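You operate a simulated robot arm through the tools that you are given. There is no shell and no other tool. Be economical: measure what you need, move in short steps, check, and stop when the job is done.

The job below is to be done with a simulated robot arm. You get a single attempt, and the scene is never put back.

JOB
Put the charge card on the bench right of the vise away on the top of the charging bench. Close the right cupboard door. Press the blue tap button two times. Press the red tap button two times. Put three of the grey canisters from the right end of the bench in the tray of the red cart. Open the wash bench drawer, put the red piston in the inside of the wash bench drawer, then shut the drawer. Fetch the soft spring carton and stand it on the top of the blue rack. Take the gold piston on the top of the steel table and put it away in the inside of the black tray. Put the firm spring carton on the top of the spring bench. Take the orange pad and leave it on the top of the small black cabinet. Pull the small white drawer open. The order is free. Set down upright: grey canister, soft spring carton, firm spring carton.

The check looks at the end state, three seconds after you hand in, the way a careful person would. Anything else that was tipped, shoved, dropped, spilled or broken makes it a failure.

ROBOT AND FRAMES
A 7-joint arm with a vacuum gripper on a trunk, on a base that drives. Base frame: it is fixed to the floor where the robot stands at the start and does not move with it; the origin is under the middle of the robot, x ahead of it, y to its left, z up. Lengths are in m, angles in rad, forces in N, time in s.
With the tool pointing down near the work surface it reaches from about 0.1 to 0.64 m from the robot's upright axis, wherever it stands. Its first joint turns from -2.007 to 2.007 rad. Places, roughly: blue tap button [0.9, -0.7, 1.2]; charge card [0.75, 0, 1]; firm spring carton [-1.5, 1, 1]; gold piston (5x5x3 cm) [-1.4, 0.5, 0.8]; grey canister (7x7x10 cm) [0.8, -1.3, 1]; inside of the black tray (26x20 cm) [-1.16, -1.5, 0.88]; inside of the wash bench drawer [-1.1, -1.3, 0.8]; orange pad (8x6x4 cm) [-3, 2, 0.9]; red piston (5x5x3 cm) [-1.1, -1.4, 0.9]; red tap button [0.9, -1, 1.2]; right cupboard door [0.4, -0.1, 0.4]; small white drawer [-3.2, 1.8, 1]; soft spring carton [-1.25, 0.25, 1]; top of the blue rack (54x25 cm) [-3.02, 1.76, 0.9]; top of the charging bench [0.9, -2, 0.9]; top of the small black cabinet (32x17 cm) [-3.28, 1.84, 1.1]; top of the spring bench [0.9, 3.3, 0.9]; tray of the red cart [-1.2, 3.1, 0.8]; wash bench drawer [-1, -1.3, 0.8]. Payload 2.55 kg.
Tool frame: the origin (TCP) lies in the middle of the cups' lips, and z points out of the cups. The gripper has 1 cup of 0.044 m across, covering 0.044 by 0.044 m (tool x, y); the bellows give 0.02 m. With the vacuum on, a cup seals on a smooth face that it is pressed against (1 to 4 N); it does not hold porous or soft things. The pull reaches 55 N.
Orientation is told as [roll, pitch, yaw] about the base's x, y, z axes, in that order, counted from this pose: with the cups facing straight down, the tool's x points along the base's -x, its y along +y and its z along -z.

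CONTROLS
- The arm moves only by the tool jog_arm. Its argument "motion" is a list of rows, each a list of 2 entries, a list of its own where there are three numbers: the shift along the tool's x, y, z in cm, then the turn, a rotation vector about the tool's x, y, z in rad. In form: [[[x, y, z], [ax, ay, az]], ...]. A call has 1 to 10 rows; each row shifts and turns the commanded pose from where the row before left it, along the tool's axes as they then stand. "valve" is the vacuum: 1 switches it on, 0 off, set as the call begins (left out, the last holds). A row lasts 0.2 s, in which the tool goes at most 0.05 m and 0.15 rad; a call with a longer step from one row to the next is refused whole, and so is a gripper value outside its range. A pose out of reach is approached as far as the arm can. The call stops where the force on the tool passes 40 N (or 10 N more than at its start, if that is more) or the arm is blocked; 0.2 s more then pass. The pull builds up within a second once a cup has sealed. Time passes only in rows, and 0.2 s behind the last, so rows that do not move give it time. The reply holds the time, the measured pose of the TCP, the force on the tool along the base axes and the pull of the vacuum, in the units named above and with some noise, with the torque about the TCP (base axes, N m) and any sound that the robot's microphone picked up.
- Cameras (640 x 400 px; columns grow to the right, rows downward): "scene" is now at [-0.0069, 0.1239, 1.7813]; the picture's right is [-0.54, -0.84, 0.00], its down [-0.72, 0.46, -0.52] and it looks along [0.44, -0.28, -0.85] (base axes); focal length 265 px, centre (320, 200). "wrist" rides on the gripper at [0.081, 0.006, -0.173] in the tool frame; the picture's right is [-0.08, 1.00, 0.00], its down [-0.89, -0.07, -0.45] and it looks along [-0.44, -0.04, 0.90] (tool axes); focal length 256 px, centre (320, 200). There is no depth. A picture from a camera that has moved, and an enlarged one, comes with that camera's place and axes in the base frame and with its lens. The place of the scene camera against the robot may be out by one fixed shift of up to 0.025 m in any direction.
- get_image(camera): a new picture of that camera. The clock stands still meanwhile.
- raise_lower(by): slides the trunk up (or, below 0, down) by that many m; the arm and the scene camera ride with it, the base frame stays. It gives what a move gives, with no picture.
- steer(legs): drives the robot by 1 to 6 legs, each [ahead, left, turn to the left] in m, m and rad, along the robot's own axes; the way and the turn of a leg run together, so that a leg with both is an arc; at most 1.5 m and 3.142 rad a leg. The arm and the cameras ride along, it lands a little off, and it stops where it bumps. It gives what a move gives.
- aim_head(pan, tilt): turns the head with the scene camera to pan (to the left, within 2.705 rad either way) and tilt (down, from -0.506 to 1.204), counted from straight ahead of the robot. It gives what a move gives.
- enlarge(camera, box): a new picture of the part [left, top, right, bottom] of that camera's present view, enlarged. The clock stands still meanwhile.
- close_job(): hands the job in; it is judged then, once.

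Work in short steps. Places have to be worked out from the pictures, the camera data and where the tool is seen: move nearer, look again, correct. Check each grasp and each placing, and mend what went wrong. You have 567 turns and 360 pictures in all, those below and enlarged ones among them. Switch the vacuum off and draw the arm clear of the work before you hand the job in, unless the task says otherwise; then end with one line.

The tools are called after "Request:" as name(argument=value, ...) on one line, values as JSON. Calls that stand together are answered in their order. jog_arm: Moves the arm, as the interface text tells. Its arguments: {"type":"object","properties":{"motion":{"type":"array","items":{"type":"array"}},"valve":{"type":"number"}},"required":["motion"]} The other tools are called the same way: raise_lower (by) slides the trunk up or down; steer (legs) drives the base; aim_head (pan, tilt) turns the head that bears the scene camera; get_image (camera) takes a picture; enlarge (camera, box) takes an enlarged picture of a part of a camera's view; close_job () hands the job in.

At the start:

```text
clock: 0.0
tool_pos: [0.3633, -0.1603, 1.211]
tcp_rot: [0.0, -0.001, 0.001]
ft_force: [0.1, 0.3, 0.5]
wrist_torque: [-0.02, -0.01, -0.01]
pull: 0.0
trunk travel left (down, up): [-0.892, 0.098]
robot x, y, heading: [-0.0013, -0.0012, 0.003]
head pan, tilt: [-0.565, 1.019]
```

scene: 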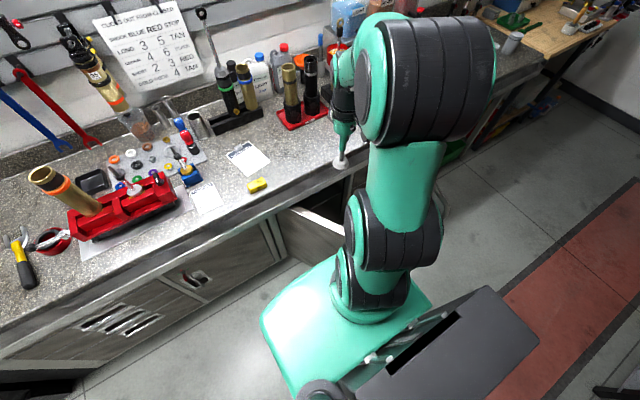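
wrist: 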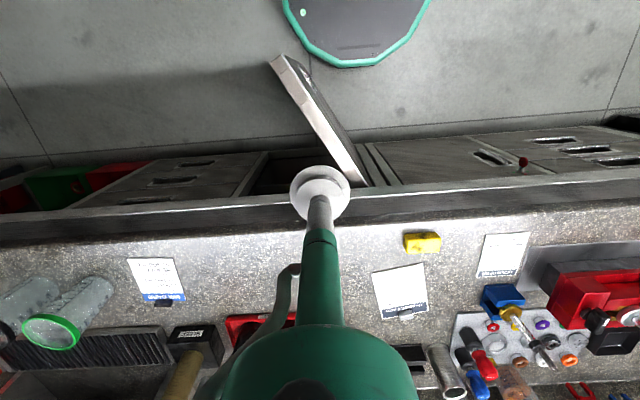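

The arm stands over the bench in front. I look around first, beginning straight ahead.

Request:
aim_head(pan=0.0, tilt=0.7)

```text
clock: 1.0
tool_pos: [0.3638, -0.1592, 1.2134]
tcp_rot: [0.0, 0.0, 0.001]
ft_force: [-0.1, -0.2, 0.2]
wrist_torque: [-0.01, 0.02, 0.0]
pull: 0.1
trunk travel left (down, up): [-0.892, 0.098]
robot x, y, heading: [0.0022, -0.0017, -0.001]
head pan, tilt: [0.0, 0.7]
```

Look at the picture ahead.

Request:
get_image(camera="scene")

Request:
aim_head(pan=-1.0, tilt=0.6)

Request:
get_image(camera="scene")

Request:
aim_head(pan=-2.1, tilt=0.5)

Request:
get_image(camera="scene")

Request:
aim_head(pan=2.6, tilt=0.4)

Request:
get_image(camera="scene")

Request:
aim_head(pan=1.4, tilt=0.4)

Request:
get_image(camera="scene")

```text
357 pictures are left
camera scene: at [0.0203, 0.1604, 1.8061], right [0.0, -1.0, 0.0], down [-0.64, 0.0, -0.76], along [0.76, 0.0, -0.64], focal length 265 px, centre (320, 200)
```

scene: 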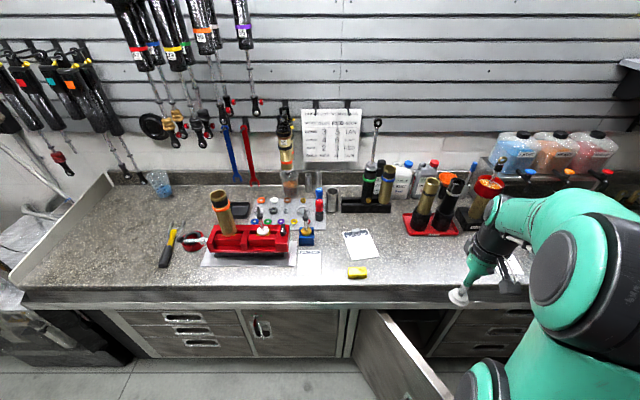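

```text
clock: 2.2
tool_pos: [0.3634, -0.1598, 1.2132]
tcp_rot: [0.002, 0.001, 0.0]
ft_force: [-0.2, 0.3, -0.5]
wrist_torque: [-0.02, 0.0, 0.0]
pull: 0.1
trunk travel left (down, up): [-0.892, 0.098]
robot x, y, heading: [-0.0026, -0.0027, 0.003]
head pan, tilt: [-1.0, 0.6]
```

```text
356 pictures are left
camera scene: at [-0.0168, 0.0862, 1.8147], right [-0.84, -0.54, 0.0], down [-0.31, 0.48, -0.83], along [0.45, -0.69, -0.56], focal length 265 px, centre (320, 200)
```

scene: 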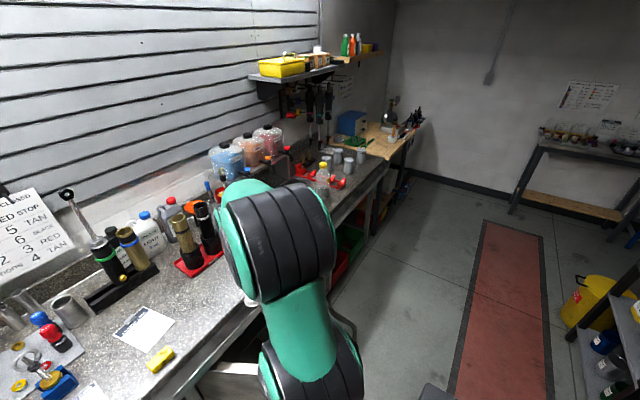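

```text
clock: 3.6
tool_pos: [0.363, -0.1596, 1.2118]
tcp_rot: [0.0, -0.001, 0.001]
ft_force: [-0.4, -0.1, 0.4]
wrist_torque: [0.02, -0.03, 0.02]
pull: 0.1
trunk travel left (down, up): [-0.892, 0.098]
robot x, y, heading: [0.0001, -0.0006, -0.003]
head pan, tilt: [-2.1, 0.499]
```

```text
355 pictures are left
camera scene: at [-0.1105, 0.0819, 1.8238], right [-0.86, 0.5, 0.0], down [0.24, 0.41, -0.88], along [-0.44, -0.76, -0.48], focal length 265 px, centre (320, 200)
```

scene: 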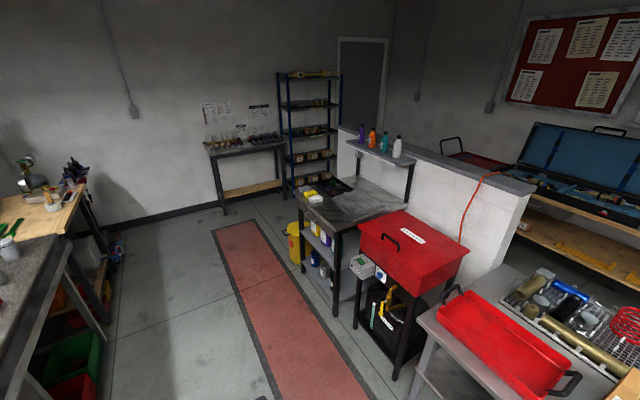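

```text
clock: 7.3
tool_pos: [0.3632, -0.1599, 1.2132]
tcp_rot: [0.0, 0.002, 0.0]
ft_force: [-0.5, 0.1, -0.8]
wrist_torque: [0.02, 0.0, 0.0]
pull: 0.1
trunk travel left (down, up): [-0.892, 0.098]
robot x, y, heading: [-0.0018, -0.0013, -0.001]
head pan, tilt: [2.601, 0.4]
```

```text
354 pictures are left
camera scene: at [-0.1441, 0.2082, 1.8329], right [0.52, 0.86, 0.0], down [0.33, -0.2, -0.92], along [-0.79, 0.47, -0.39], focal length 265 px, centre (320, 200)
```

scene: 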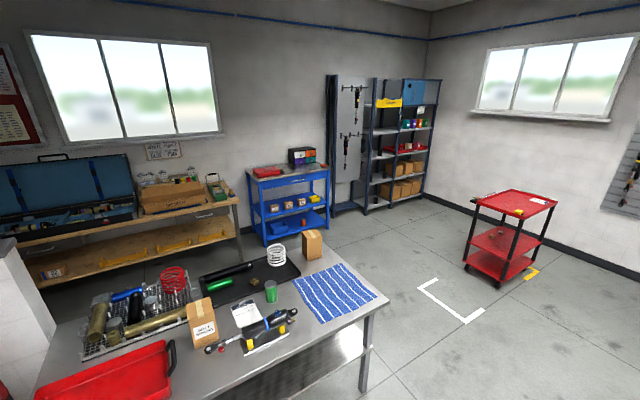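

```text
clock: 8.7
tool_pos: [0.3636, -0.1596, 1.2135]
tcp_rot: [0.001, 0.0, 0.0]
ft_force: [-0.4, -0.2, 0.4]
wrist_torque: [0.01, 0.03, 0.0]
pull: 0.0
trunk travel left (down, up): [-0.892, 0.098]
robot x, y, heading: [-0.001, 0.0007, 0.003]
head pan, tilt: [1.4, 0.4]
```

```text
353 pictures are left
camera scene: at [-0.049, 0.2518, 1.8329], right [0.99, -0.17, 0.0], down [-0.07, -0.38, -0.92], along [0.16, 0.91, -0.39], focal length 265 px, centre (320, 200)
```

scene: 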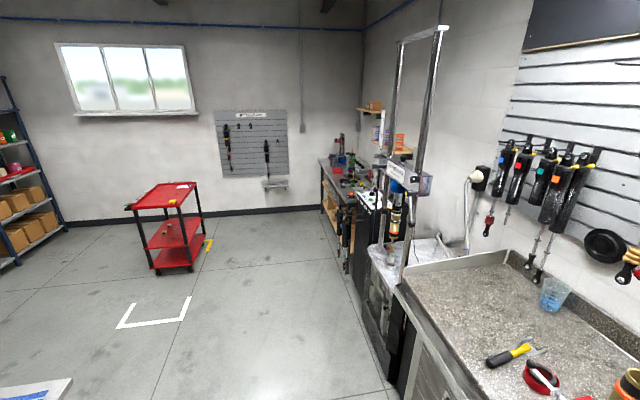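

The charge card is at about (0.74, -0.01) and the cupboard door stands open in front of the robot. I look down at the door from the head and check the tap buttons.

Request:
aim_head(pan=0.0, tilt=1.2)

Request:
get_image(camera="scene")

Request:
aim_head(pan=-0.75, tilt=0.5)

Request:
enlarge(camera="scene", box=[240, 100, 440, 225])

```text
clock: 10.2
tool_pos: [0.3634, -0.1605, 1.2113]
tcp_rot: [0.0, 0.001, 0.0]
ft_force: [-0.2, -0.2, 0.0]
wrist_torque: [-0.01, 0.01, 0.0]
pull: 0.1
trunk travel left (down, up): [-0.892, 0.098]
robot x, y, heading: [0.0025, 0.0016, 0.002]
head pan, tilt: [0.0, 1.201]
```

```text
352 pictures are left
camera scene: at [-0.0087, 0.1606, 1.7701], right [0.0, -1.0, 0.0], down [-0.93, 0.0, -0.36], along [0.36, 0.0, -0.93], focal length 265 px, centre (320, 200)
```

scene: 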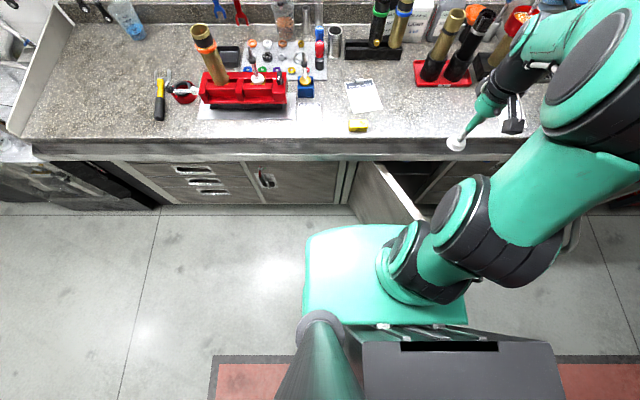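

```text
clock: 11.3
tool_pos: [0.3644, -0.1604, 1.2133]
tcp_rot: [0.0, 0.0, 0.0]
ft_force: [1.3, 0.2, 0.1]
wrist_torque: [-0.05, -0.01, -0.01]
pull: 0.0
trunk travel left (down, up): [-0.892, 0.098]
robot x, y, heading: [-0.0012, -0.0034, -0.004]
head pan, tilt: [-0.75, 0.499]
```

```text
3.20 times, centred on (340, 162) of scene
camera zoom: at [0.002, 0.0985, 1.8237], right [-0.68, -0.73, 0.0], down [-0.35, 0.33, -0.88], along [0.64, -0.6, -0.48], focal length 848 px, centre (256, 320)
```

zoom: 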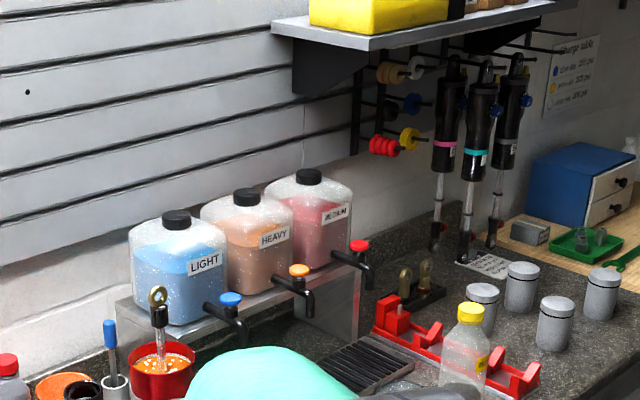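

The tap buttons sit on top of the taps, pressed downward. First the cupboard door: I back up 0.3 m and begin tilting the tool forward.

Request:
steer(legs=[[-0.3, 0, 0]])

Request:
jog_arm(motion=[[[0, 0, 0], [0, -0.15, 0]], [[0, 0, 0], [0, -0.15, 0]], [[0, 0, 0], [0, -0.15, 0]], [[0, 0, 0], [0, -0.15, 0]], [[0, 0, 0], [0, -0.15, 0]], [[0, 0, 0], [0, -0.15, 0]], [[0, 0, 0], [0, 0, 0]]])

Request:
aim_head(pan=0, tilt=0.9)

Request:
get_image(camera="scene")

Request:
get_image(camera="wrist")

```text
clock: 13.4
tool_pos: [0.0665, -0.1602, 1.2117]
tcp_rot: [0.0, 0.002, -0.004]
ft_force: [1.0, -0.4, -0.7]
wrist_torque: [-0.04, 0.02, 0.02]
pull: 0.0
trunk travel left (down, up): [-0.892, 0.098]
robot x, y, heading: [-0.299, -0.0019, -0.003]
head pan, tilt: [-0.75, 0.499]
```

```text
clock: 15.0
tool_pos: [0.0664, -0.1602, 1.2126]
tcp_rot: [0.0, -0.901, -0.004]
ft_force: [0.5, 0.2, -0.2]
wrist_torque: [0.04, -0.01, -0.04]
pull: 0.1
trunk travel left (down, up): [-0.892, 0.098]
robot x, y, heading: [-0.2991, -0.0012, -0.004]
head pan, tilt: [-0.75, 0.499]
```

```text
clock: 16.1
tool_pos: [0.0676, -0.1606, 1.2132]
tcp_rot: [0.0, -0.898, -0.002]
ft_force: [-0.3, 0.5, 0.0]
wrist_torque: [-0.02, -0.02, 0.06]
pull: 0.1
trunk travel left (down, up): [-0.892, 0.098]
robot x, y, heading: [-0.2953, 0.0024, 0.002]
head pan, tilt: [0.0, 0.901]
```

```text
350 pictures are left
camera scene: at [-0.2852, 0.1608, 1.79], right [0.0, -1.0, 0.0], down [-0.78, 0.0, -0.62], along [0.62, 0.0, -0.78], focal length 265 px, centre (320, 200)
```

scene: 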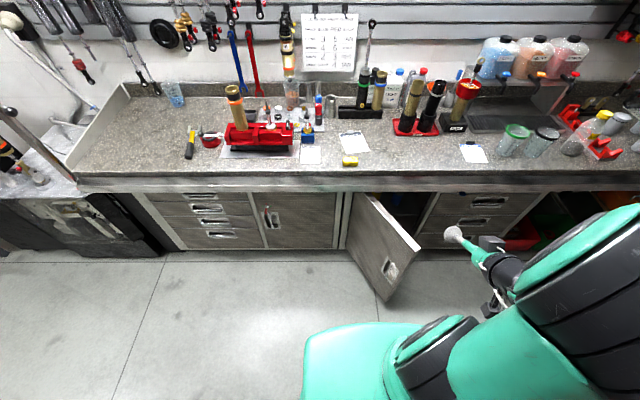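

```text
349 pictures are left
camera wrist: at [-0.1182, -0.153, 1.256], right [0.05, 1.0, 0.06], down [0.21, -0.07, 0.98], along [0.98, -0.04, -0.21], focal length 256 px, centre (320, 200)
```

wrist: 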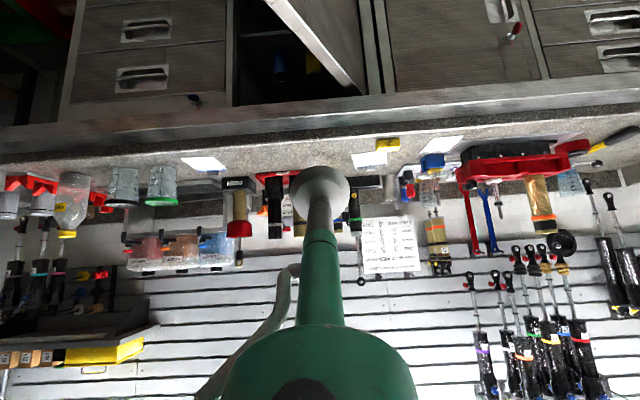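

The door's free edge is near (0.25, -0.25) and its hinge near (0.525, -0.02), top at z about 0.81. I lower the trunk, then push the outer face near the free edge.

Request:
raise_lower(by=-0.6)

Request:
get_image(camera="scene")

```text
refused: -0.6 is not a number from -0.4 to 0.4
```

```text
348 pictures are left
camera scene: at [-0.2852, 0.1608, 1.79], right [0.0, -1.0, 0.0], down [-0.78, 0.0, -0.62], along [0.62, 0.0, -0.78], focal length 265 px, centre (320, 200)
```

scene: 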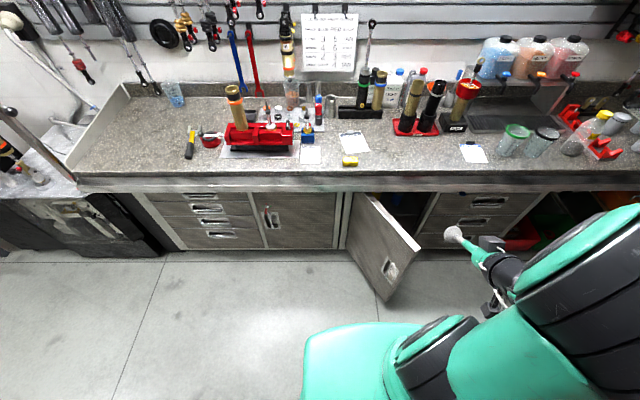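

The step limit is 0.4, so I split the descent in two.

Request:
raise_lower(by=-0.35)

Request:
raise_lower(by=-0.25)

Request:
get_image(camera="scene")

Request:
get_image(camera="wrist")

```text
clock: 19.5
tool_pos: [0.0667, -0.1608, 0.8622]
tcp_rot: [-0.001, -0.898, -0.004]
ft_force: [0.1, 0.1, -0.3]
wrist_torque: [0.01, 0.05, 0.06]
pull: 0.1
trunk travel left (down, up): [-0.542, 0.448]
robot x, y, heading: [-0.2953, 0.0034, -0.001]
head pan, tilt: [0.0, 0.901]
```

```text
clock: 22.1
tool_pos: [0.0676, -0.1606, 0.6129]
tcp_rot: [0.0, -0.898, -0.002]
ft_force: [-0.2, 0.3, 0.1]
wrist_torque: [0.0, -0.03, 0.0]
pull: 0.2
trunk travel left (down, up): [-0.292, 0.698]
robot x, y, heading: [-0.2977, 0.0044, -0.003]
head pan, tilt: [0.0, 0.901]
```

```text
347 pictures are left
camera scene: at [-0.2852, 0.1609, 1.19], right [0.0, -1.0, 0.0], down [-0.78, 0.0, -0.62], along [0.62, 0.0, -0.78], focal length 265 px, centre (320, 200)
```

scene: 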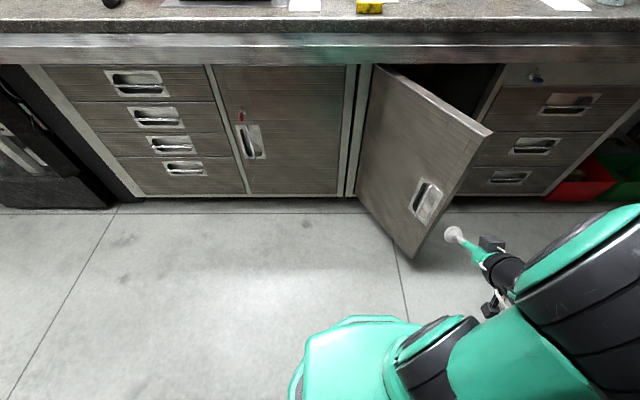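

```text
346 pictures are left
camera wrist: at [-0.1182, -0.1531, 0.6561], right [0.05, 1.0, 0.06], down [0.21, -0.07, 0.98], along [0.98, -0.04, -0.21], focal length 256 px, centre (320, 200)
```

wrist: 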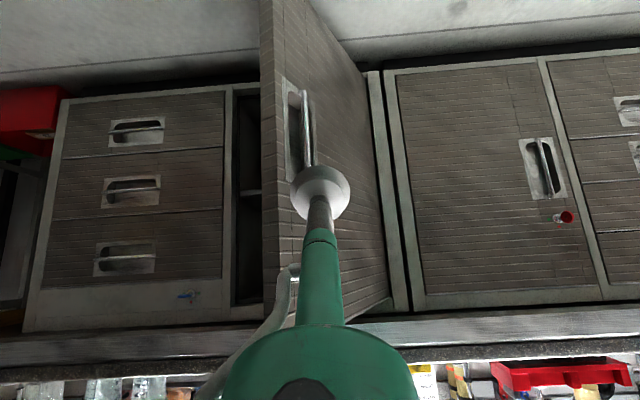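

I advance the tool to just short of the door face, then push along an arc around the hinge.

Request:
jog_arm(motion=[[[-2.8, 0, 3.5], [0, 0, 0]], [[-2.8, 0, 3.5], [0, 0, 0]], [[-2.8, 0, 3.5], [0, 0, 0]], [[-2.8, 0, 3.5], [0, 0, 0]], [[-2.8, -1.5, 3.5], [0, 0, 0]], [[-1.6, -1.5, 2.0], [0, 0, 0]], [[-2.2, -3, 2.7], [0, 0, 0]], [[-2.5, -3, 3.1], [0, 0, 0]]])

Request:
get_image(camera="scene")

```text
clock: 23.9
tool_pos: [0.3867, -0.2533, 0.6152]
tcp_rot: [0.001, -0.899, -0.003]
ft_force: [-0.6, 0.2, 0.1]
wrist_torque: [0.02, 0.02, -0.01]
pull: 0.0
trunk travel left (down, up): [-0.292, 0.698]
robot x, y, heading: [-0.2982, -0.0003, -0.004]
head pan, tilt: [0.0, 0.901]
```

```text
345 pictures are left
camera scene: at [-0.2851, 0.1608, 1.1899], right [0.0, -1.0, 0.0], down [-0.78, 0.0, -0.62], along [0.62, 0.0, -0.78], focal length 265 px, centre (320, 200)
```

scene: 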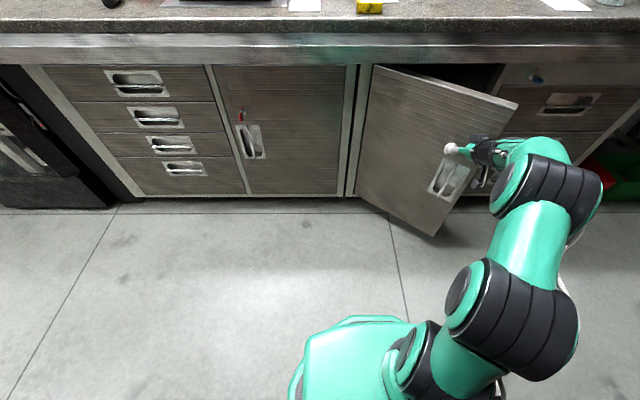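

The door is swinging. I keep pushing along the arc.

Request:
jog_arm(motion=[[[-2.5, -1.5, 3.1], [0, 0, 0]], [[-2.5, -1.5, 3.1], [0, 0, 0]], [[-2.2, -0.5, 2.7], [0, 0, 0]], [[0, 0, 0], [0, 0, 0]]])

Request:
get_image(camera="scene")

```text
clock: 24.9
tool_pos: [0.5017, -0.286, 0.6132]
tcp_rot: [-0.001, -0.898, -0.004]
ft_force: [-0.4, -0.4, -0.1]
wrist_torque: [0.01, -0.02, -0.03]
pull: 0.0
trunk travel left (down, up): [-0.292, 0.698]
robot x, y, heading: [-0.2935, 0.0002, -0.004]
head pan, tilt: [0.0, 0.901]
```

```text
344 pictures are left
camera scene: at [-0.2849, 0.1608, 1.1899], right [0.0, -1.0, 0.0], down [-0.78, 0.0, -0.62], along [0.62, 0.0, -0.78], focal length 265 px, centre (320, 200)
```

scene: 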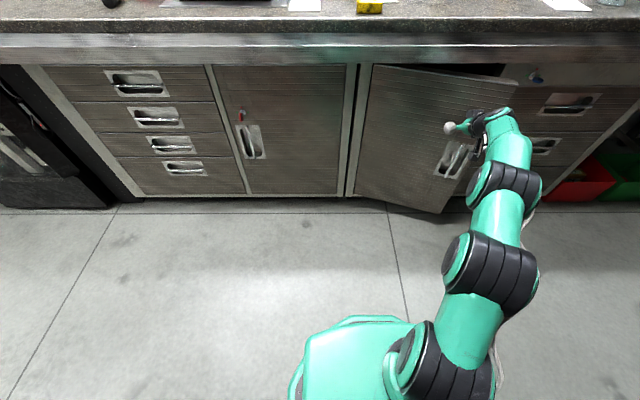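

Still about 15° open; I keep pushing ahead until contact force rises.

Request:
jog_arm(motion=[[[-1.2, 0, 1.6], [0, 0, 0]], [[-1.2, 0, 1.6], [0, 0, 0]], [[-1.2, 0, 1.6], [0, 0, 0]], [[-0.6, 0, 0.8], [0, 0, 0]], [[-0.6, 0, 0.8], [0, 0, 0]], [[0, 0, 0], [0, 0, 0]]])

Request:
get_image(camera="scene")

```text
clock: 26.3
tool_pos: [0.5441, -0.2874, 0.6131]
tcp_rot: [0.0, -0.898, -0.004]
ft_force: [0.7, 0.2, -1.7]
wrist_torque: [0.0, 0.01, 0.03]
pull: 0.1
out of reach, approached as far as the arm can: row 3, 4, 5
trunk travel left (down, up): [-0.292, 0.698]
robot x, y, heading: [-0.2971, -0.0002, -0.003]
head pan, tilt: [0.0, 0.901]
```

```text
343 pictures are left
camera scene: at [-0.2851, 0.1608, 1.1899], right [0.0, -1.0, 0.0], down [-0.78, 0.0, -0.62], along [0.62, 0.0, -0.78], focal length 265 px, centre (320, 200)
```

scene: 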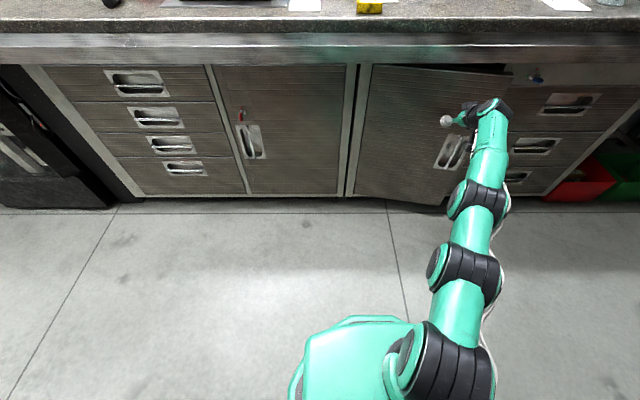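

Arm is at full reach; I drive ahead a little, using the arm as a pusher.

Request:
steer(legs=[[0.03, 0, 0]])

Request:
get_image(camera="scene")

```text
clock: 27.1
tool_pos: [0.5741, -0.2852, 0.6139]
tcp_rot: [-0.002, -0.901, -0.001]
ft_force: [0.4, -0.7, -0.4]
wrist_torque: [0.0, 0.0, 0.02]
pull: 0.1
trunk travel left (down, up): [-0.292, 0.698]
robot x, y, heading: [-0.2673, -0.0015, -0.004]
head pan, tilt: [0.0, 0.901]
```

```text
342 pictures are left
camera scene: at [-0.2558, 0.1608, 1.1899], right [0.0, -1.0, 0.0], down [-0.78, 0.0, -0.62], along [0.62, 0.0, -0.78], focal length 265 px, centre (320, 200)
```

scene: 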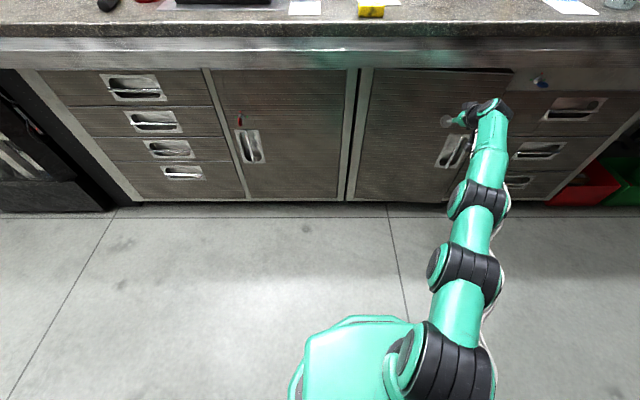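

Nearly closed. A bit more ahead in small steps.

Request:
steer(legs=[[0.015, 0, 0]])

Request:
enlarge(camera="scene", box=[340, 40, 600, 220])

```text
clock: 27.9
tool_pos: [0.5886, -0.2859, 0.6131]
tcp_rot: [0.0, -0.901, -0.002]
ft_force: [-0.5, -0.1, 0.2]
wrist_torque: [0.0, -0.03, 0.03]
pull: 0.0
trunk travel left (down, up): [-0.292, 0.698]
robot x, y, heading: [-0.2512, 0.001, -0.001]
head pan, tilt: [0.0, 0.901]
```

```text
2.22 times, centred on (470, 130) of scene
camera zoom: at [-0.2408, 0.1608, 1.1899], right [0.0, -1.0, 0.0], down [-0.78, 0.0, -0.62], along [0.62, 0.0, -0.78], focal length 589 px, centre (-13, 356)
```

zoom: 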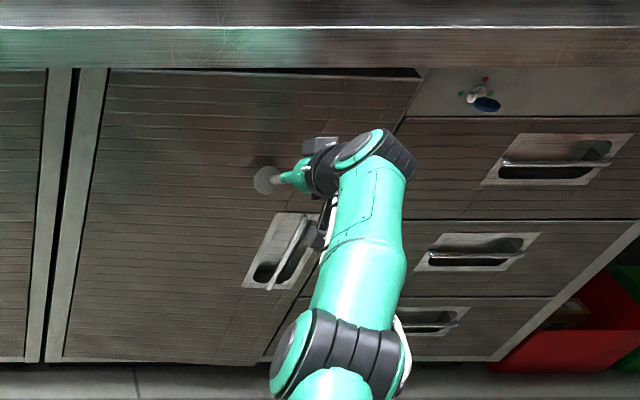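

Still a sliver. A little further.

Request:
steer(legs=[[0.015, 0, 0]])

Request:
enlarge(camera="scene", box=[340, 40, 600, 220])

```text
clock: 28.6
tool_pos: [0.6042, -0.2854, 0.6135]
tcp_rot: [0.0, -0.899, 0.0]
ft_force: [0.0, -0.3, 0.2]
wrist_torque: [-0.03, 0.02, 0.0]
pull: 0.2
trunk travel left (down, up): [-0.292, 0.698]
robot x, y, heading: [-0.2356, 0.0017, -0.001]
head pan, tilt: [0.0, 0.901]
```

```text
2.22 times, centred on (470, 130) of scene
camera zoom: at [-0.2257, 0.1607, 1.1899], right [0.0, -1.0, 0.0], down [-0.78, 0.0, -0.62], along [0.62, 0.0, -0.78], focal length 589 px, centre (-13, 356)
```

zoom: 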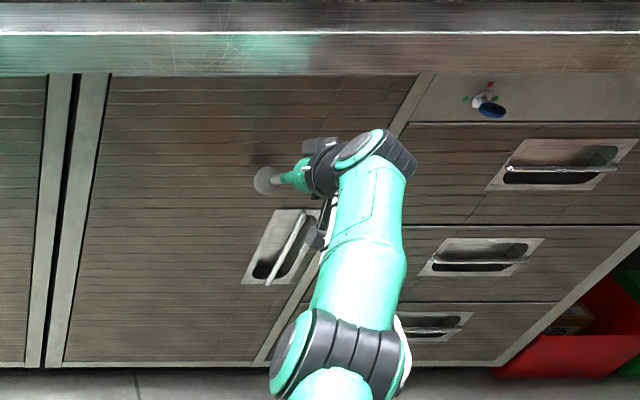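

It looks closed now; one more small nudge to confirm contact, then I retreat.

Request:
steer(legs=[[0.012, 0, 0]])

Request:
enlarge(camera="scene", box=[340, 40, 600, 220])

```text
clock: 29.4
tool_pos: [0.6151, -0.2849, 0.6135]
tcp_rot: [0.0, -0.899, -0.002]
ft_force: [-4.1, -0.4, -1.8]
wrist_torque: [0.01, -0.06, 0.0]
pull: 0.2
trunk travel left (down, up): [-0.292, 0.698]
robot x, y, heading: [-0.2275, 0.0018, -0.003]
head pan, tilt: [0.0, 0.901]
```

```text
2.22 times, centred on (470, 130) of scene
camera zoom: at [-0.2141, 0.1607, 1.1899], right [0.0, -1.0, 0.0], down [-0.78, 0.0, -0.62], along [0.62, 0.0, -0.78], focal length 589 px, centre (-13, 356)
```

zoom: 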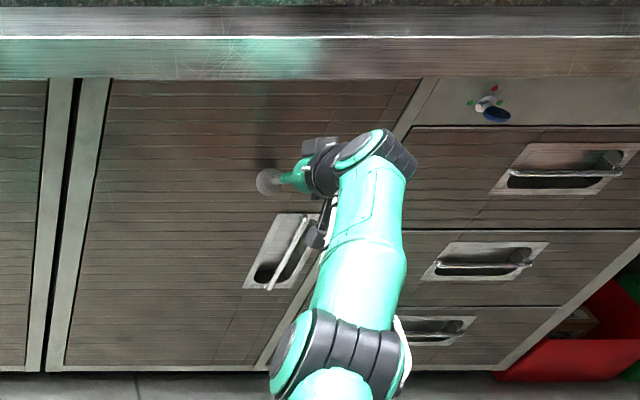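

Contact of 4 N against the closed door. I back off and fold the arm, then raise the trunk.

Request:
steer(legs=[[-0.25, 0, 0]])

Request:
jog_arm(motion=[[[2.8, 0, -3.5], [0, 0, 0]], [[2.8, 0, -3.5], [0, 0, 0]], [[2.8, 0, -3.5], [0, 0, 0]], [[2.8, 0, -3.5], [0, 0, 0]], [[2.8, 0, -3.5], [0, 0, 0]], [[2.8, 0, -3.5], [0, 0, 0]], [[2.8, 0, -3.5], [0, 0, 0]], [[0, 0, 0], [0, 0, 0]]])

Request:
get_image(camera="scene")

Request:
raise_lower(by=0.4)

Request:
raise_lower(by=0.2)

Request:
jog_arm(motion=[[[0, 0, 0], [0, 0.15, 0]], [[0, 0, 0], [0, 0.15, 0]], [[0, 0, 0], [0, 0.15, 0]], [[0, 0, 0], [0, 0.15, 0]], [[0, 0, 0], [0, 0.15, 0]], [[0, 0, 0], [0, 0.149, 0]], [[0, 0, 0], [0, 0, 0]]])

```text
clock: 31.2
tool_pos: [0.3653, -0.2813, 0.6136]
tcp_rot: [0.0, -0.898, 0.003]
ft_force: [0.2, 0.0, 0.3]
wrist_torque: [0.04, -0.03, -0.01]
pull: 0.1
trunk travel left (down, up): [-0.292, 0.698]
robot x, y, heading: [-0.4787, -0.0031, 0.003]
head pan, tilt: [0.0, 0.901]
```

```text
clock: 33.0
tool_pos: [0.0526, -0.2865, 0.6138]
tcp_rot: [0.002, -0.9, 0.003]
ft_force: [0.0, 0.3, 0.8]
wrist_torque: [0.01, 0.01, -0.02]
pull: 0.2
trunk travel left (down, up): [-0.292, 0.698]
robot x, y, heading: [-0.4765, 0.0032, -0.0]
head pan, tilt: [0.0, 0.901]
```

```text
338 pictures are left
camera scene: at [-0.4662, 0.1609, 1.1899], right [0.0, -1.0, 0.0], down [-0.78, 0.0, -0.62], along [0.62, 0.0, -0.78], focal length 265 px, centre (320, 200)
```

scene: 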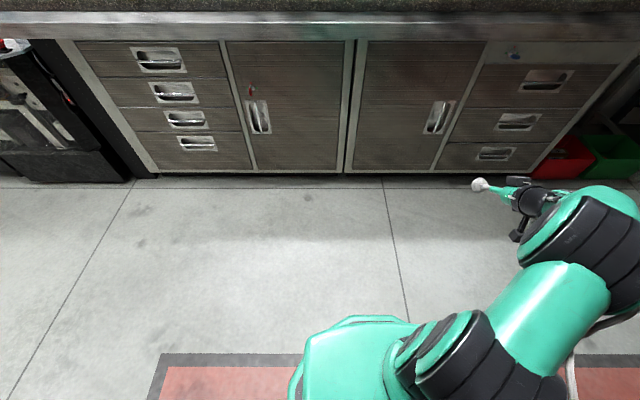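

```text
clock: 36.9
tool_pos: [0.0552, -0.2866, 1.0132]
tcp_rot: [0.0, -0.897, 0.001]
ft_force: [0.1, -0.5, 0.3]
wrist_torque: [-0.04, 0.01, 0.01]
pull: 0.1
trunk travel left (down, up): [-0.692, 0.298]
robot x, y, heading: [-0.4769, -0.0005, 0.006]
head pan, tilt: [0.0, 0.901]
```

```text
clock: 39.0
tool_pos: [0.0531, -0.2859, 1.2146]
tcp_rot: [0.0, -0.899, 0.001]
ft_force: [0.1, 0.2, -0.3]
wrist_torque: [0.0, 0.02, -0.03]
pull: 0.1
trunk travel left (down, up): [-0.892, 0.098]
robot x, y, heading: [-0.4758, 0.0015, 0.002]
head pan, tilt: [0.0, 0.901]
```

```text
clock: 40.6
tool_pos: [0.0239, -0.2661, 1.1737]
tcp_rot: [-0.016, -0.073, 0.003]
ft_force: [-0.1, -0.6, 0.3]
wrist_torque: [0.02, -0.04, 0.02]
pull: 0.0
out of reach, approached as far as the arm can: row 5, 6
trunk travel left (down, up): [-0.892, 0.098]
robot x, y, heading: [-0.4755, 0.0037, 0.001]
head pan, tilt: [0.0, 0.901]
```

The door is closed. I tuck the tool in to a comfortable position and straighten it.

Request:
jog_arm(motion=[[[3, 3, -2], [0, 0, 0]], [[4, 2, 0], [0, 0, 0]], [[4, 2, 0], [0.016, 0.073, 0]], [[0, 0, 0], [0, 0, 0]]])

Request:
aim_head(pan=0, tilt=0.7)

```text
clock: 41.6
tool_pos: [-0.0852, -0.1955, 1.1878]
tcp_rot: [-0.019, 0.022, 0.003]
ft_force: [0.6, -0.6, 0.0]
wrist_torque: [0.02, 0.0, 0.01]
pull: 0.0
trunk travel left (down, up): [-0.892, 0.098]
robot x, y, heading: [-0.4787, -0.0031, 0.002]
head pan, tilt: [0.0, 0.901]
```

```text
clock: 42.4
tool_pos: [-0.0843, -0.1952, 1.1873]
tcp_rot: [-0.016, 0.021, 0.002]
ft_force: [-0.7, 0.9, -0.7]
wrist_torque: [-0.01, 0.01, 0.0]
pull: 0.0
trunk travel left (down, up): [-0.892, 0.098]
robot x, y, heading: [-0.4743, 0.0019, 0.002]
head pan, tilt: [0.0, 0.7]
```

I correct the small tilt and drive up to the bench for the charge card.

Request:
jog_arm(motion=[[[0, 0, 0], [-0.016, -0.021, 0]], [[0, 0, 0], [0, 0, 0]]])

Request:
steer(legs=[[0.62, 0, 0]])

Request:
get_image(camera="wrist")

Request:
get_image(camera="scene")

```text
clock: 43.0
tool_pos: [-0.0844, -0.1952, 1.1875]
tcp_rot: [0.0, -0.001, 0.0]
ft_force: [-0.9, -0.1, -0.9]
wrist_torque: [0.02, 0.01, -0.02]
pull: 0.0
trunk travel left (down, up): [-0.892, 0.098]
robot x, y, heading: [-0.4761, -0.0013, 0.0]
head pan, tilt: [0.0, 0.7]
```

```text
clock: 46.4
tool_pos: [0.5357, -0.1893, 1.1877]
tcp_rot: [-0.003, 0.001, 0.008]
ft_force: [-0.4, -0.1, 0.8]
wrist_torque: [0.02, 0.02, -0.01]
pull: 0.0
trunk travel left (down, up): [-0.892, 0.098]
robot x, y, heading: [0.1408, 0.0051, 0.01]
head pan, tilt: [0.0, 0.7]
```

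```text
337 pictures are left
camera wrist: at [0.4549, -0.1833, 1.3597], right [0.07, 1.0, 0.0], down [0.89, -0.06, 0.45], along [0.44, -0.03, -0.9], focal length 256 px, centre (320, 200)
```

wrist: 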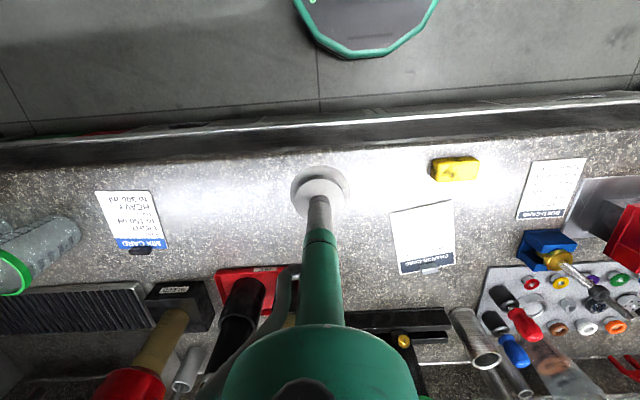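

```text
336 pictures are left
camera scene: at [0.1605, 0.1644, 1.8061], right [0.01, -1.0, 0.0], down [-0.64, -0.01, -0.76], along [0.76, 0.01, -0.64], focal length 265 px, centre (320, 200)
```

scene: 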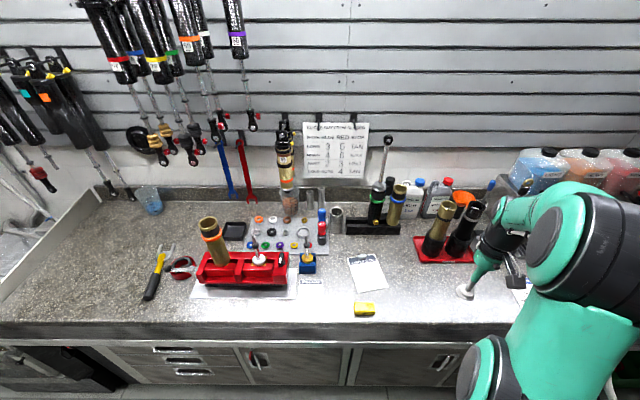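

Three cards lie on the bench; I enlarge to check the label of the middle one.

Request:
enlarge(camera="wrist", box=[370, 140, 610, 290])

Request:
enlarge(camera="scene", box=[290, 230, 430, 325])

```text
2.67 times, centred on (490, 215) of wrist
camera zoom: at [0.4549, -0.1833, 1.3597], right [0.07, 1.0, 0.0], down [0.89, -0.06, 0.45], along [0.44, -0.03, -0.9], focal length 683 px, centre (-133, 160)
```

zoom: 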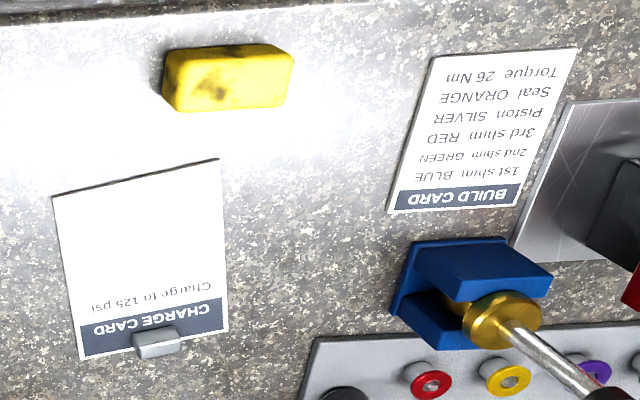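

```text
4.21 times, centred on (360, 278) of scene
camera zoom: at [0.1605, 0.1644, 1.8061], right [0.01, -1.0, 0.0], down [-0.64, -0.01, -0.76], along [0.76, 0.01, -0.64], focal length 1116 px, centre (152, -126)
```

zoom: 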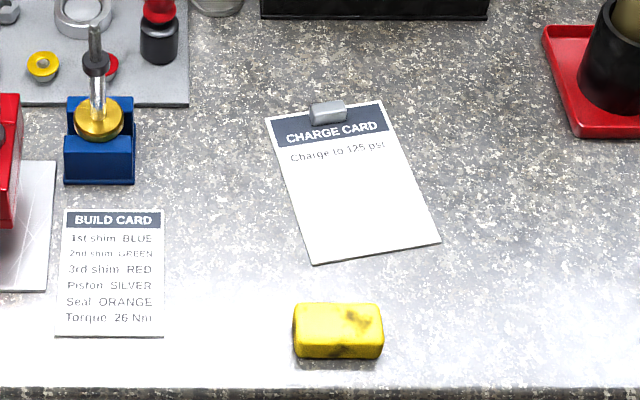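

The middle card is the charge card; its blank face centre is near (0.735, -0.01). I move over it and partly down.

Request:
jog_arm(motion=[[[-3.4, 3, 0], [0, 0, 0]], [[-3.4, 3, 0], [0, 0, 0]], [[-3.4, 3, 0], [0, 0, 0]], [[-3.4, 3, 0], [0, 0, 0]], [[-3.4, 3, 1], [0, 0, 0]], [[-3, 2.7, 2], [0, 0, 0]], [[0, 0, 4], [0, 0, 0]], [[0, 0, 4], [0, 0, 0]], [[0, 0, 0], [0, 0, 0]]])

Request:
get_image(camera="wrist")

Request:
enlarge(camera="scene", box=[290, 210, 450, 320])

```text
clock: 48.4
tool_pos: [0.7161, -0.0077, 1.0541]
tcp_rot: [-0.001, 0.0, 0.005]
ft_force: [-0.7, 0.6, 0.0]
wrist_torque: [-0.01, -0.02, 0.0]
pull: 0.0
out of reach, approached as far as the arm can: row 4, 5, 6
trunk travel left (down, up): [-0.892, 0.098]
robot x, y, heading: [0.1435, 0.0043, 0.008]
head pan, tilt: [0.0, 0.7]
```

```text
333 pictures are left
camera wrist: at [0.6351, -0.0006, 1.2258], right [0.07, 1.0, 0.0], down [0.89, -0.06, 0.45], along [0.45, -0.03, -0.89], focal length 256 px, centre (320, 200)
```

wrist: 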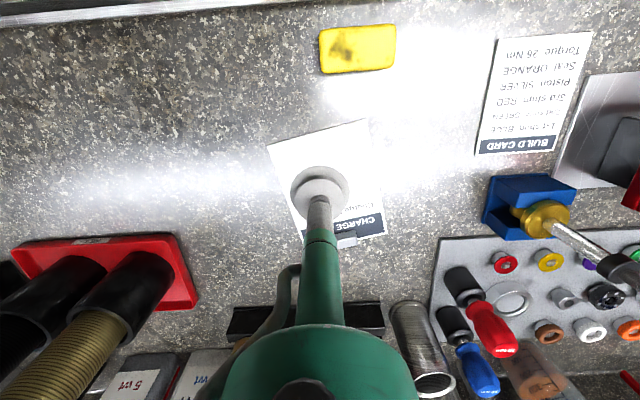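

```text
3.64 times, centred on (370, 265) of scene
camera zoom: at [0.1592, 0.1643, 1.8061], right [0.01, -1.0, 0.0], down [-0.64, -0.01, -0.77], along [0.77, 0.01, -0.64], focal length 964 px, centre (138, -36)
```

zoom: 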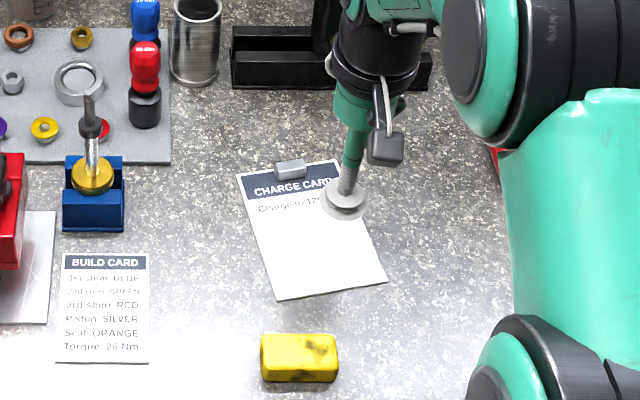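

The card lies beneath the cup (landing point about 3 cm from its centre). I switch on the vacuum and go down, slowly at the end.

Request:
jog_arm(motion=[[[0, 0, 4], [0, 0, 0]], [[0, 0, 3], [0, 0, 0]], [[0, 0, 1], [0, 0, 0]], [[0, 0, 0], [0, 0, 0]]], valve=1)

Request:
get_image(camera="wrist")

```text
clock: 49.4
tool_pos: [0.7159, -0.0096, 0.9721]
tcp_rot: [-0.001, 0.0, 0.008]
ft_force: [-0.3, 0.4, 0.5]
wrist_torque: [0.03, 0.02, -0.03]
pull: 0.0
trunk travel left (down, up): [-0.892, 0.098]
robot x, y, heading: [0.1382, 0.0077, 0.005]
head pan, tilt: [0.0, 0.7]
```

```text
331 pictures are left
camera wrist: at [0.6354, -0.0025, 1.1449], right [0.07, 1.0, 0.0], down [0.89, -0.06, 0.45], along [0.44, -0.03, -0.9], focal length 256 px, centre (320, 200)
```

wrist: 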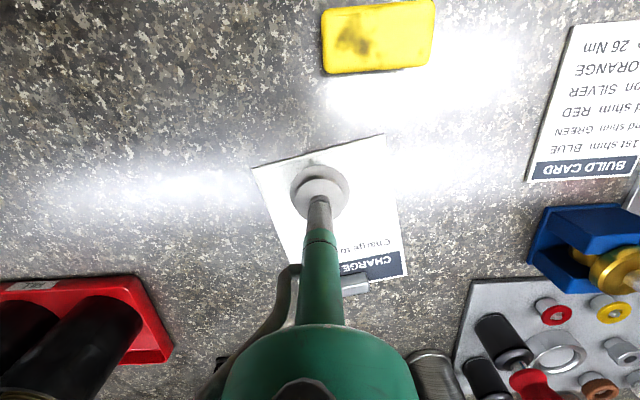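

The cup is just above the card. I shift 2 cm forward toward its centre and creep down until contact.

Request:
jog_arm(motion=[[[-2, 0.5, 0], [0, 0, 0]], [[0, 0, 0.6], [0, 0, 0]], [[0, 0, 0.6], [0, 0, 0]], [[0, 0, 0.6], [0, 0, 0]], [[0, 0, 0], [0, 0, 0]]])

```text
clock: 50.6
tool_pos: [0.733, -0.0067, 0.9552]
tcp_rot: [-0.003, 0.0, 0.008]
ft_force: [-0.6, 0.4, -0.7]
wrist_torque: [-0.02, 0.01, -0.01]
pull: 0.0
trunk travel left (down, up): [-0.892, 0.098]
robot x, y, heading: [0.144, 0.0016, 0.006]
head pan, tilt: [0.0, 0.7]
```

Not in contact yet; continuing down.

Request:
jog_arm(motion=[[[0, 0, 0.6], [0, 0, 0]], [[0, 0, 0.5], [0, 0, 0]], [[0, 0, 0.5], [0, 0, 0]], [[0, 0, 0], [0, 0, 0]]])

```text
clock: 51.6
tool_pos: [0.7294, -0.005, 0.9334]
tcp_rot: [-0.003, 0.009, 0.009]
ft_force: [-3.9, -0.7, -16.0]
wrist_torque: [0.09, -0.26, 0.0]
pull: 54.7
trunk travel left (down, up): [-0.892, 0.098]
robot x, y, heading: [0.1384, 0.0064, 0.011]
head pan, tilt: [0.0, 0.7]
```

Sealed with full pull. I lift and look.

Request:
jog_arm(motion=[[[0, 0, -2], [0, 0, 0]], [[0.5, 0, -4], [0, 0, 0]], [[1, 0, -4], [0, 0, 0]], [[2, 0, -4], [0, 0, 0]], [[2, 0, -4], [0, 0, 0]], [[2, 0, -3], [0, 0, 0]], [[0, 0, 0], [0, 0, 0]]])

Request:
get_image(camera="wrist")

Request:
get_image(camera="scene")

```text
clock: 53.2
tool_pos: [0.6556, -0.0092, 1.1496]
tcp_rot: [-0.003, 0.002, 0.005]
ft_force: [-0.2, 0.1, -0.4]
wrist_torque: [-0.01, 0.03, -0.03]
pull: 55.1
trunk travel left (down, up): [-0.892, 0.098]
robot x, y, heading: [0.1416, 0.0041, 0.009]
head pan, tilt: [0.0, 0.7]
```

```text
330 pictures are left
camera wrist: at [0.5762, -0.0027, 1.3217], right [0.07, 1.0, 0.0], down [0.89, -0.06, 0.44], along [0.44, -0.03, -0.9], focal length 256 px, centre (320, 200)
```

wrist: 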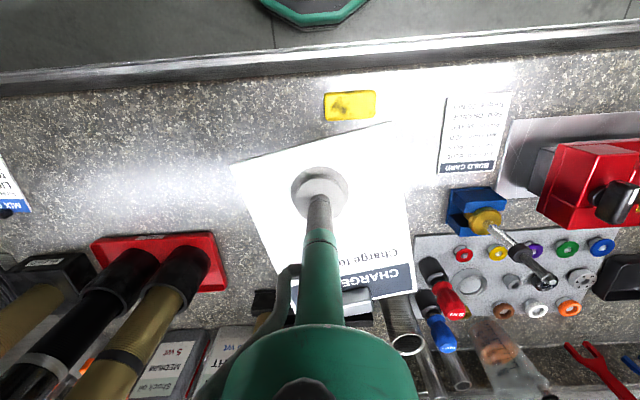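

```text
329 pictures are left
camera scene: at [0.1617, 0.1644, 1.8061], right [0.01, -1.0, 0.0], down [-0.64, -0.01, -0.76], along [0.76, 0.01, -0.64], focal length 265 px, centre (320, 200)
```

scene: 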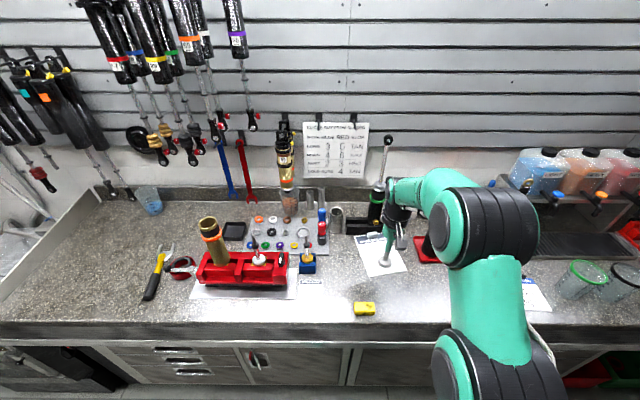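

The card is held. I retract the arm, back off from the bench and strafe right towards the charging bench.

Request:
jog_arm(motion=[[[4.5, -1, -1], [0, 0, 0]], [[4.5, -1, -1], [0, 0, 0]], [[4.5, -2, -1], [0, 0, 0]], [[4.5, -2, 0], [0, 0, 0]], [[4, -2, 0], [0, 0, 0]], [[0, 0, 0], [0, 0, 0]]])

Request:
steer(legs=[[-0.25, 0, 0], [0, -1.0, 0], [0, -0.85, 0]])

Request:
aim_head(pan=-0.2, tilt=0.6)

Request:
get_image(camera="scene")

Request:
get_image(camera="wrist")

```text
refused: row 3 steps farther than a row can; nothing moved
```

```text
clock: 64.1
tool_pos: [0.3886, -1.9131, 1.1503]
tcp_rot: [-0.002, 0.001, -0.029]
ft_force: [0.2, -0.6, 0.5]
wrist_torque: [-0.04, 0.07, -0.03]
pull: 55.3
trunk travel left (down, up): [-0.892, 0.098]
robot x, y, heading: [-0.1257, -1.8814, -0.028]
head pan, tilt: [0.0, 0.7]
```

```text
clock: 64.8
tool_pos: [0.3896, -1.9126, 1.1505]
tcp_rot: [-0.003, -0.001, -0.03]
ft_force: [-0.2, -0.8, -0.9]
wrist_torque: [-0.01, 0.04, 0.01]
pull: 54.8
trunk travel left (down, up): [-0.892, 0.098]
robot x, y, heading: [-0.1234, -1.8808, -0.026]
head pan, tilt: [-0.201, 0.6]
```

```text
328 pictures are left
camera scene: at [-0.0979, -1.7381, 1.8147], right [-0.23, -0.97, 0.0], down [-0.55, 0.13, -0.82], along [0.8, -0.19, -0.57], focal length 265 px, centre (320, 200)
```

scene: 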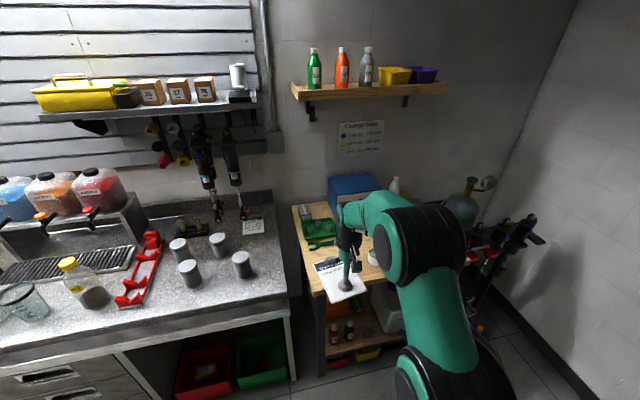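

```text
327 pictures are left
camera wrist: at [0.3091, -1.9029, 1.322], right [0.11, 0.99, 0.0], down [0.89, -0.1, 0.45], along [0.44, -0.05, -0.9], focal length 256 px, centre (320, 200)
```

wrist: 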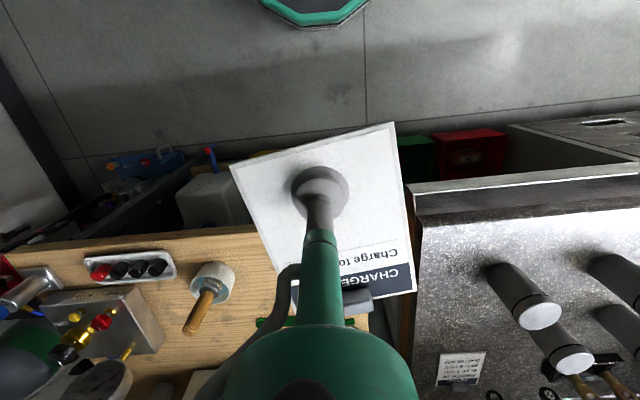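

The charging bench is the wooden top beside the grey-stone bench. I shift the arm left for a clear view of its surface.

Request:
jog_arm(motion=[[[4, -2, -1], [0, 0, 0]], [[4, -2, -1], [0, 0, 0]], [[4, -2, 0], [0, 0, 0]], [[4, -2, 0], [0, 0, 0]], [[0, -4, 0], [0, 0, 0]], [[0, -4, 0], [0, 0, 0]], [[0, -4, 0], [0, 0, 0]], [[0, 0, 0], [0, 0, 0]]])

Request:
get_image(camera="scene")

```text
clock: 66.6
tool_pos: [0.2232, -2.1067, 1.1677]
tcp_rot: [-0.001, 0.0, -0.031]
ft_force: [-0.4, -0.2, -0.4]
wrist_torque: [-0.03, 0.05, -0.01]
pull: 55.2
trunk travel left (down, up): [-0.892, 0.098]
robot x, y, heading: [-0.1221, -1.8769, -0.028]
head pan, tilt: [-0.201, 0.6]
```

```text
326 pictures are left
camera scene: at [-0.098, -1.737, 1.8146], right [-0.23, -0.97, 0.0], down [-0.55, 0.13, -0.83], along [0.8, -0.19, -0.56], focal length 265 px, centre (320, 200)
```

scene: 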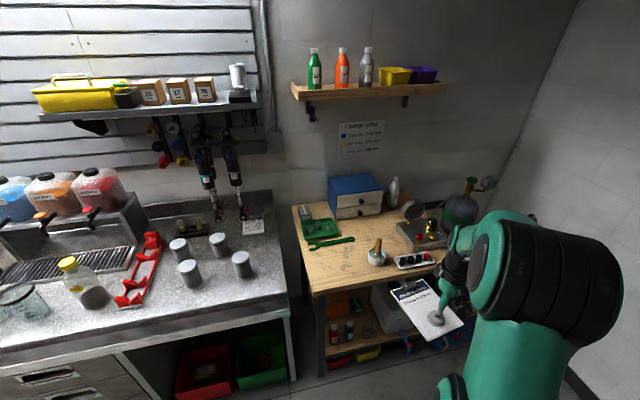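

A free patch on the wooden top's front-left lies around (0.67, -1.99). I bring the arm back in line and drive closer.

Request:
jog_arm(motion=[[[0, 4, 0], [0, 0, 0]], [[0, 4, 0], [0, 0, 0]], [[0, 4, 0], [0, 0, 0]], [[0, 4, 0], [0, 0, 0]], [[0, 0, 0], [0, 0, 0]]])

Request:
steer(legs=[[0.22, -0.05, 0.028]])

Request:
get_image(camera="wrist")

```text
clock: 67.8
tool_pos: [0.227, -1.9506, 1.1689]
tcp_rot: [-0.002, -0.001, -0.029]
ft_force: [0.3, -0.9, -1.1]
wrist_torque: [-0.01, 0.05, 0.0]
pull: 54.6
trunk travel left (down, up): [-0.892, 0.098]
robot x, y, heading: [-0.1249, -1.8831, -0.025]
head pan, tilt: [-0.201, 0.6]
```

```text
clock: 69.6
tool_pos: [0.4566, -1.9907, 1.169]
tcp_rot: [-0.001, -0.001, 0.002]
ft_force: [-0.3, 0.1, -0.4]
wrist_torque: [0.01, 0.08, 0.0]
pull: 54.5
trunk travel left (down, up): [-0.892, 0.098]
robot x, y, heading: [0.1029, -1.9327, 0.004]
head pan, tilt: [-0.201, 0.6]
```

```text
325 pictures are left
camera wrist: at [0.3759, -1.9842, 1.341], right [0.08, 1.0, 0.0], down [0.89, -0.07, 0.45], along [0.44, -0.04, -0.9], focal length 256 px, centre (320, 200)
```

wrist: 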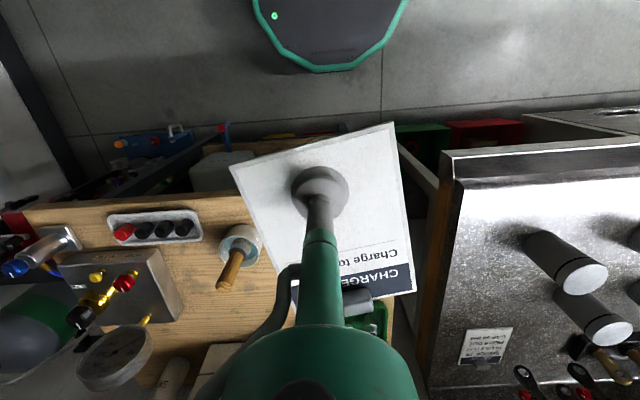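

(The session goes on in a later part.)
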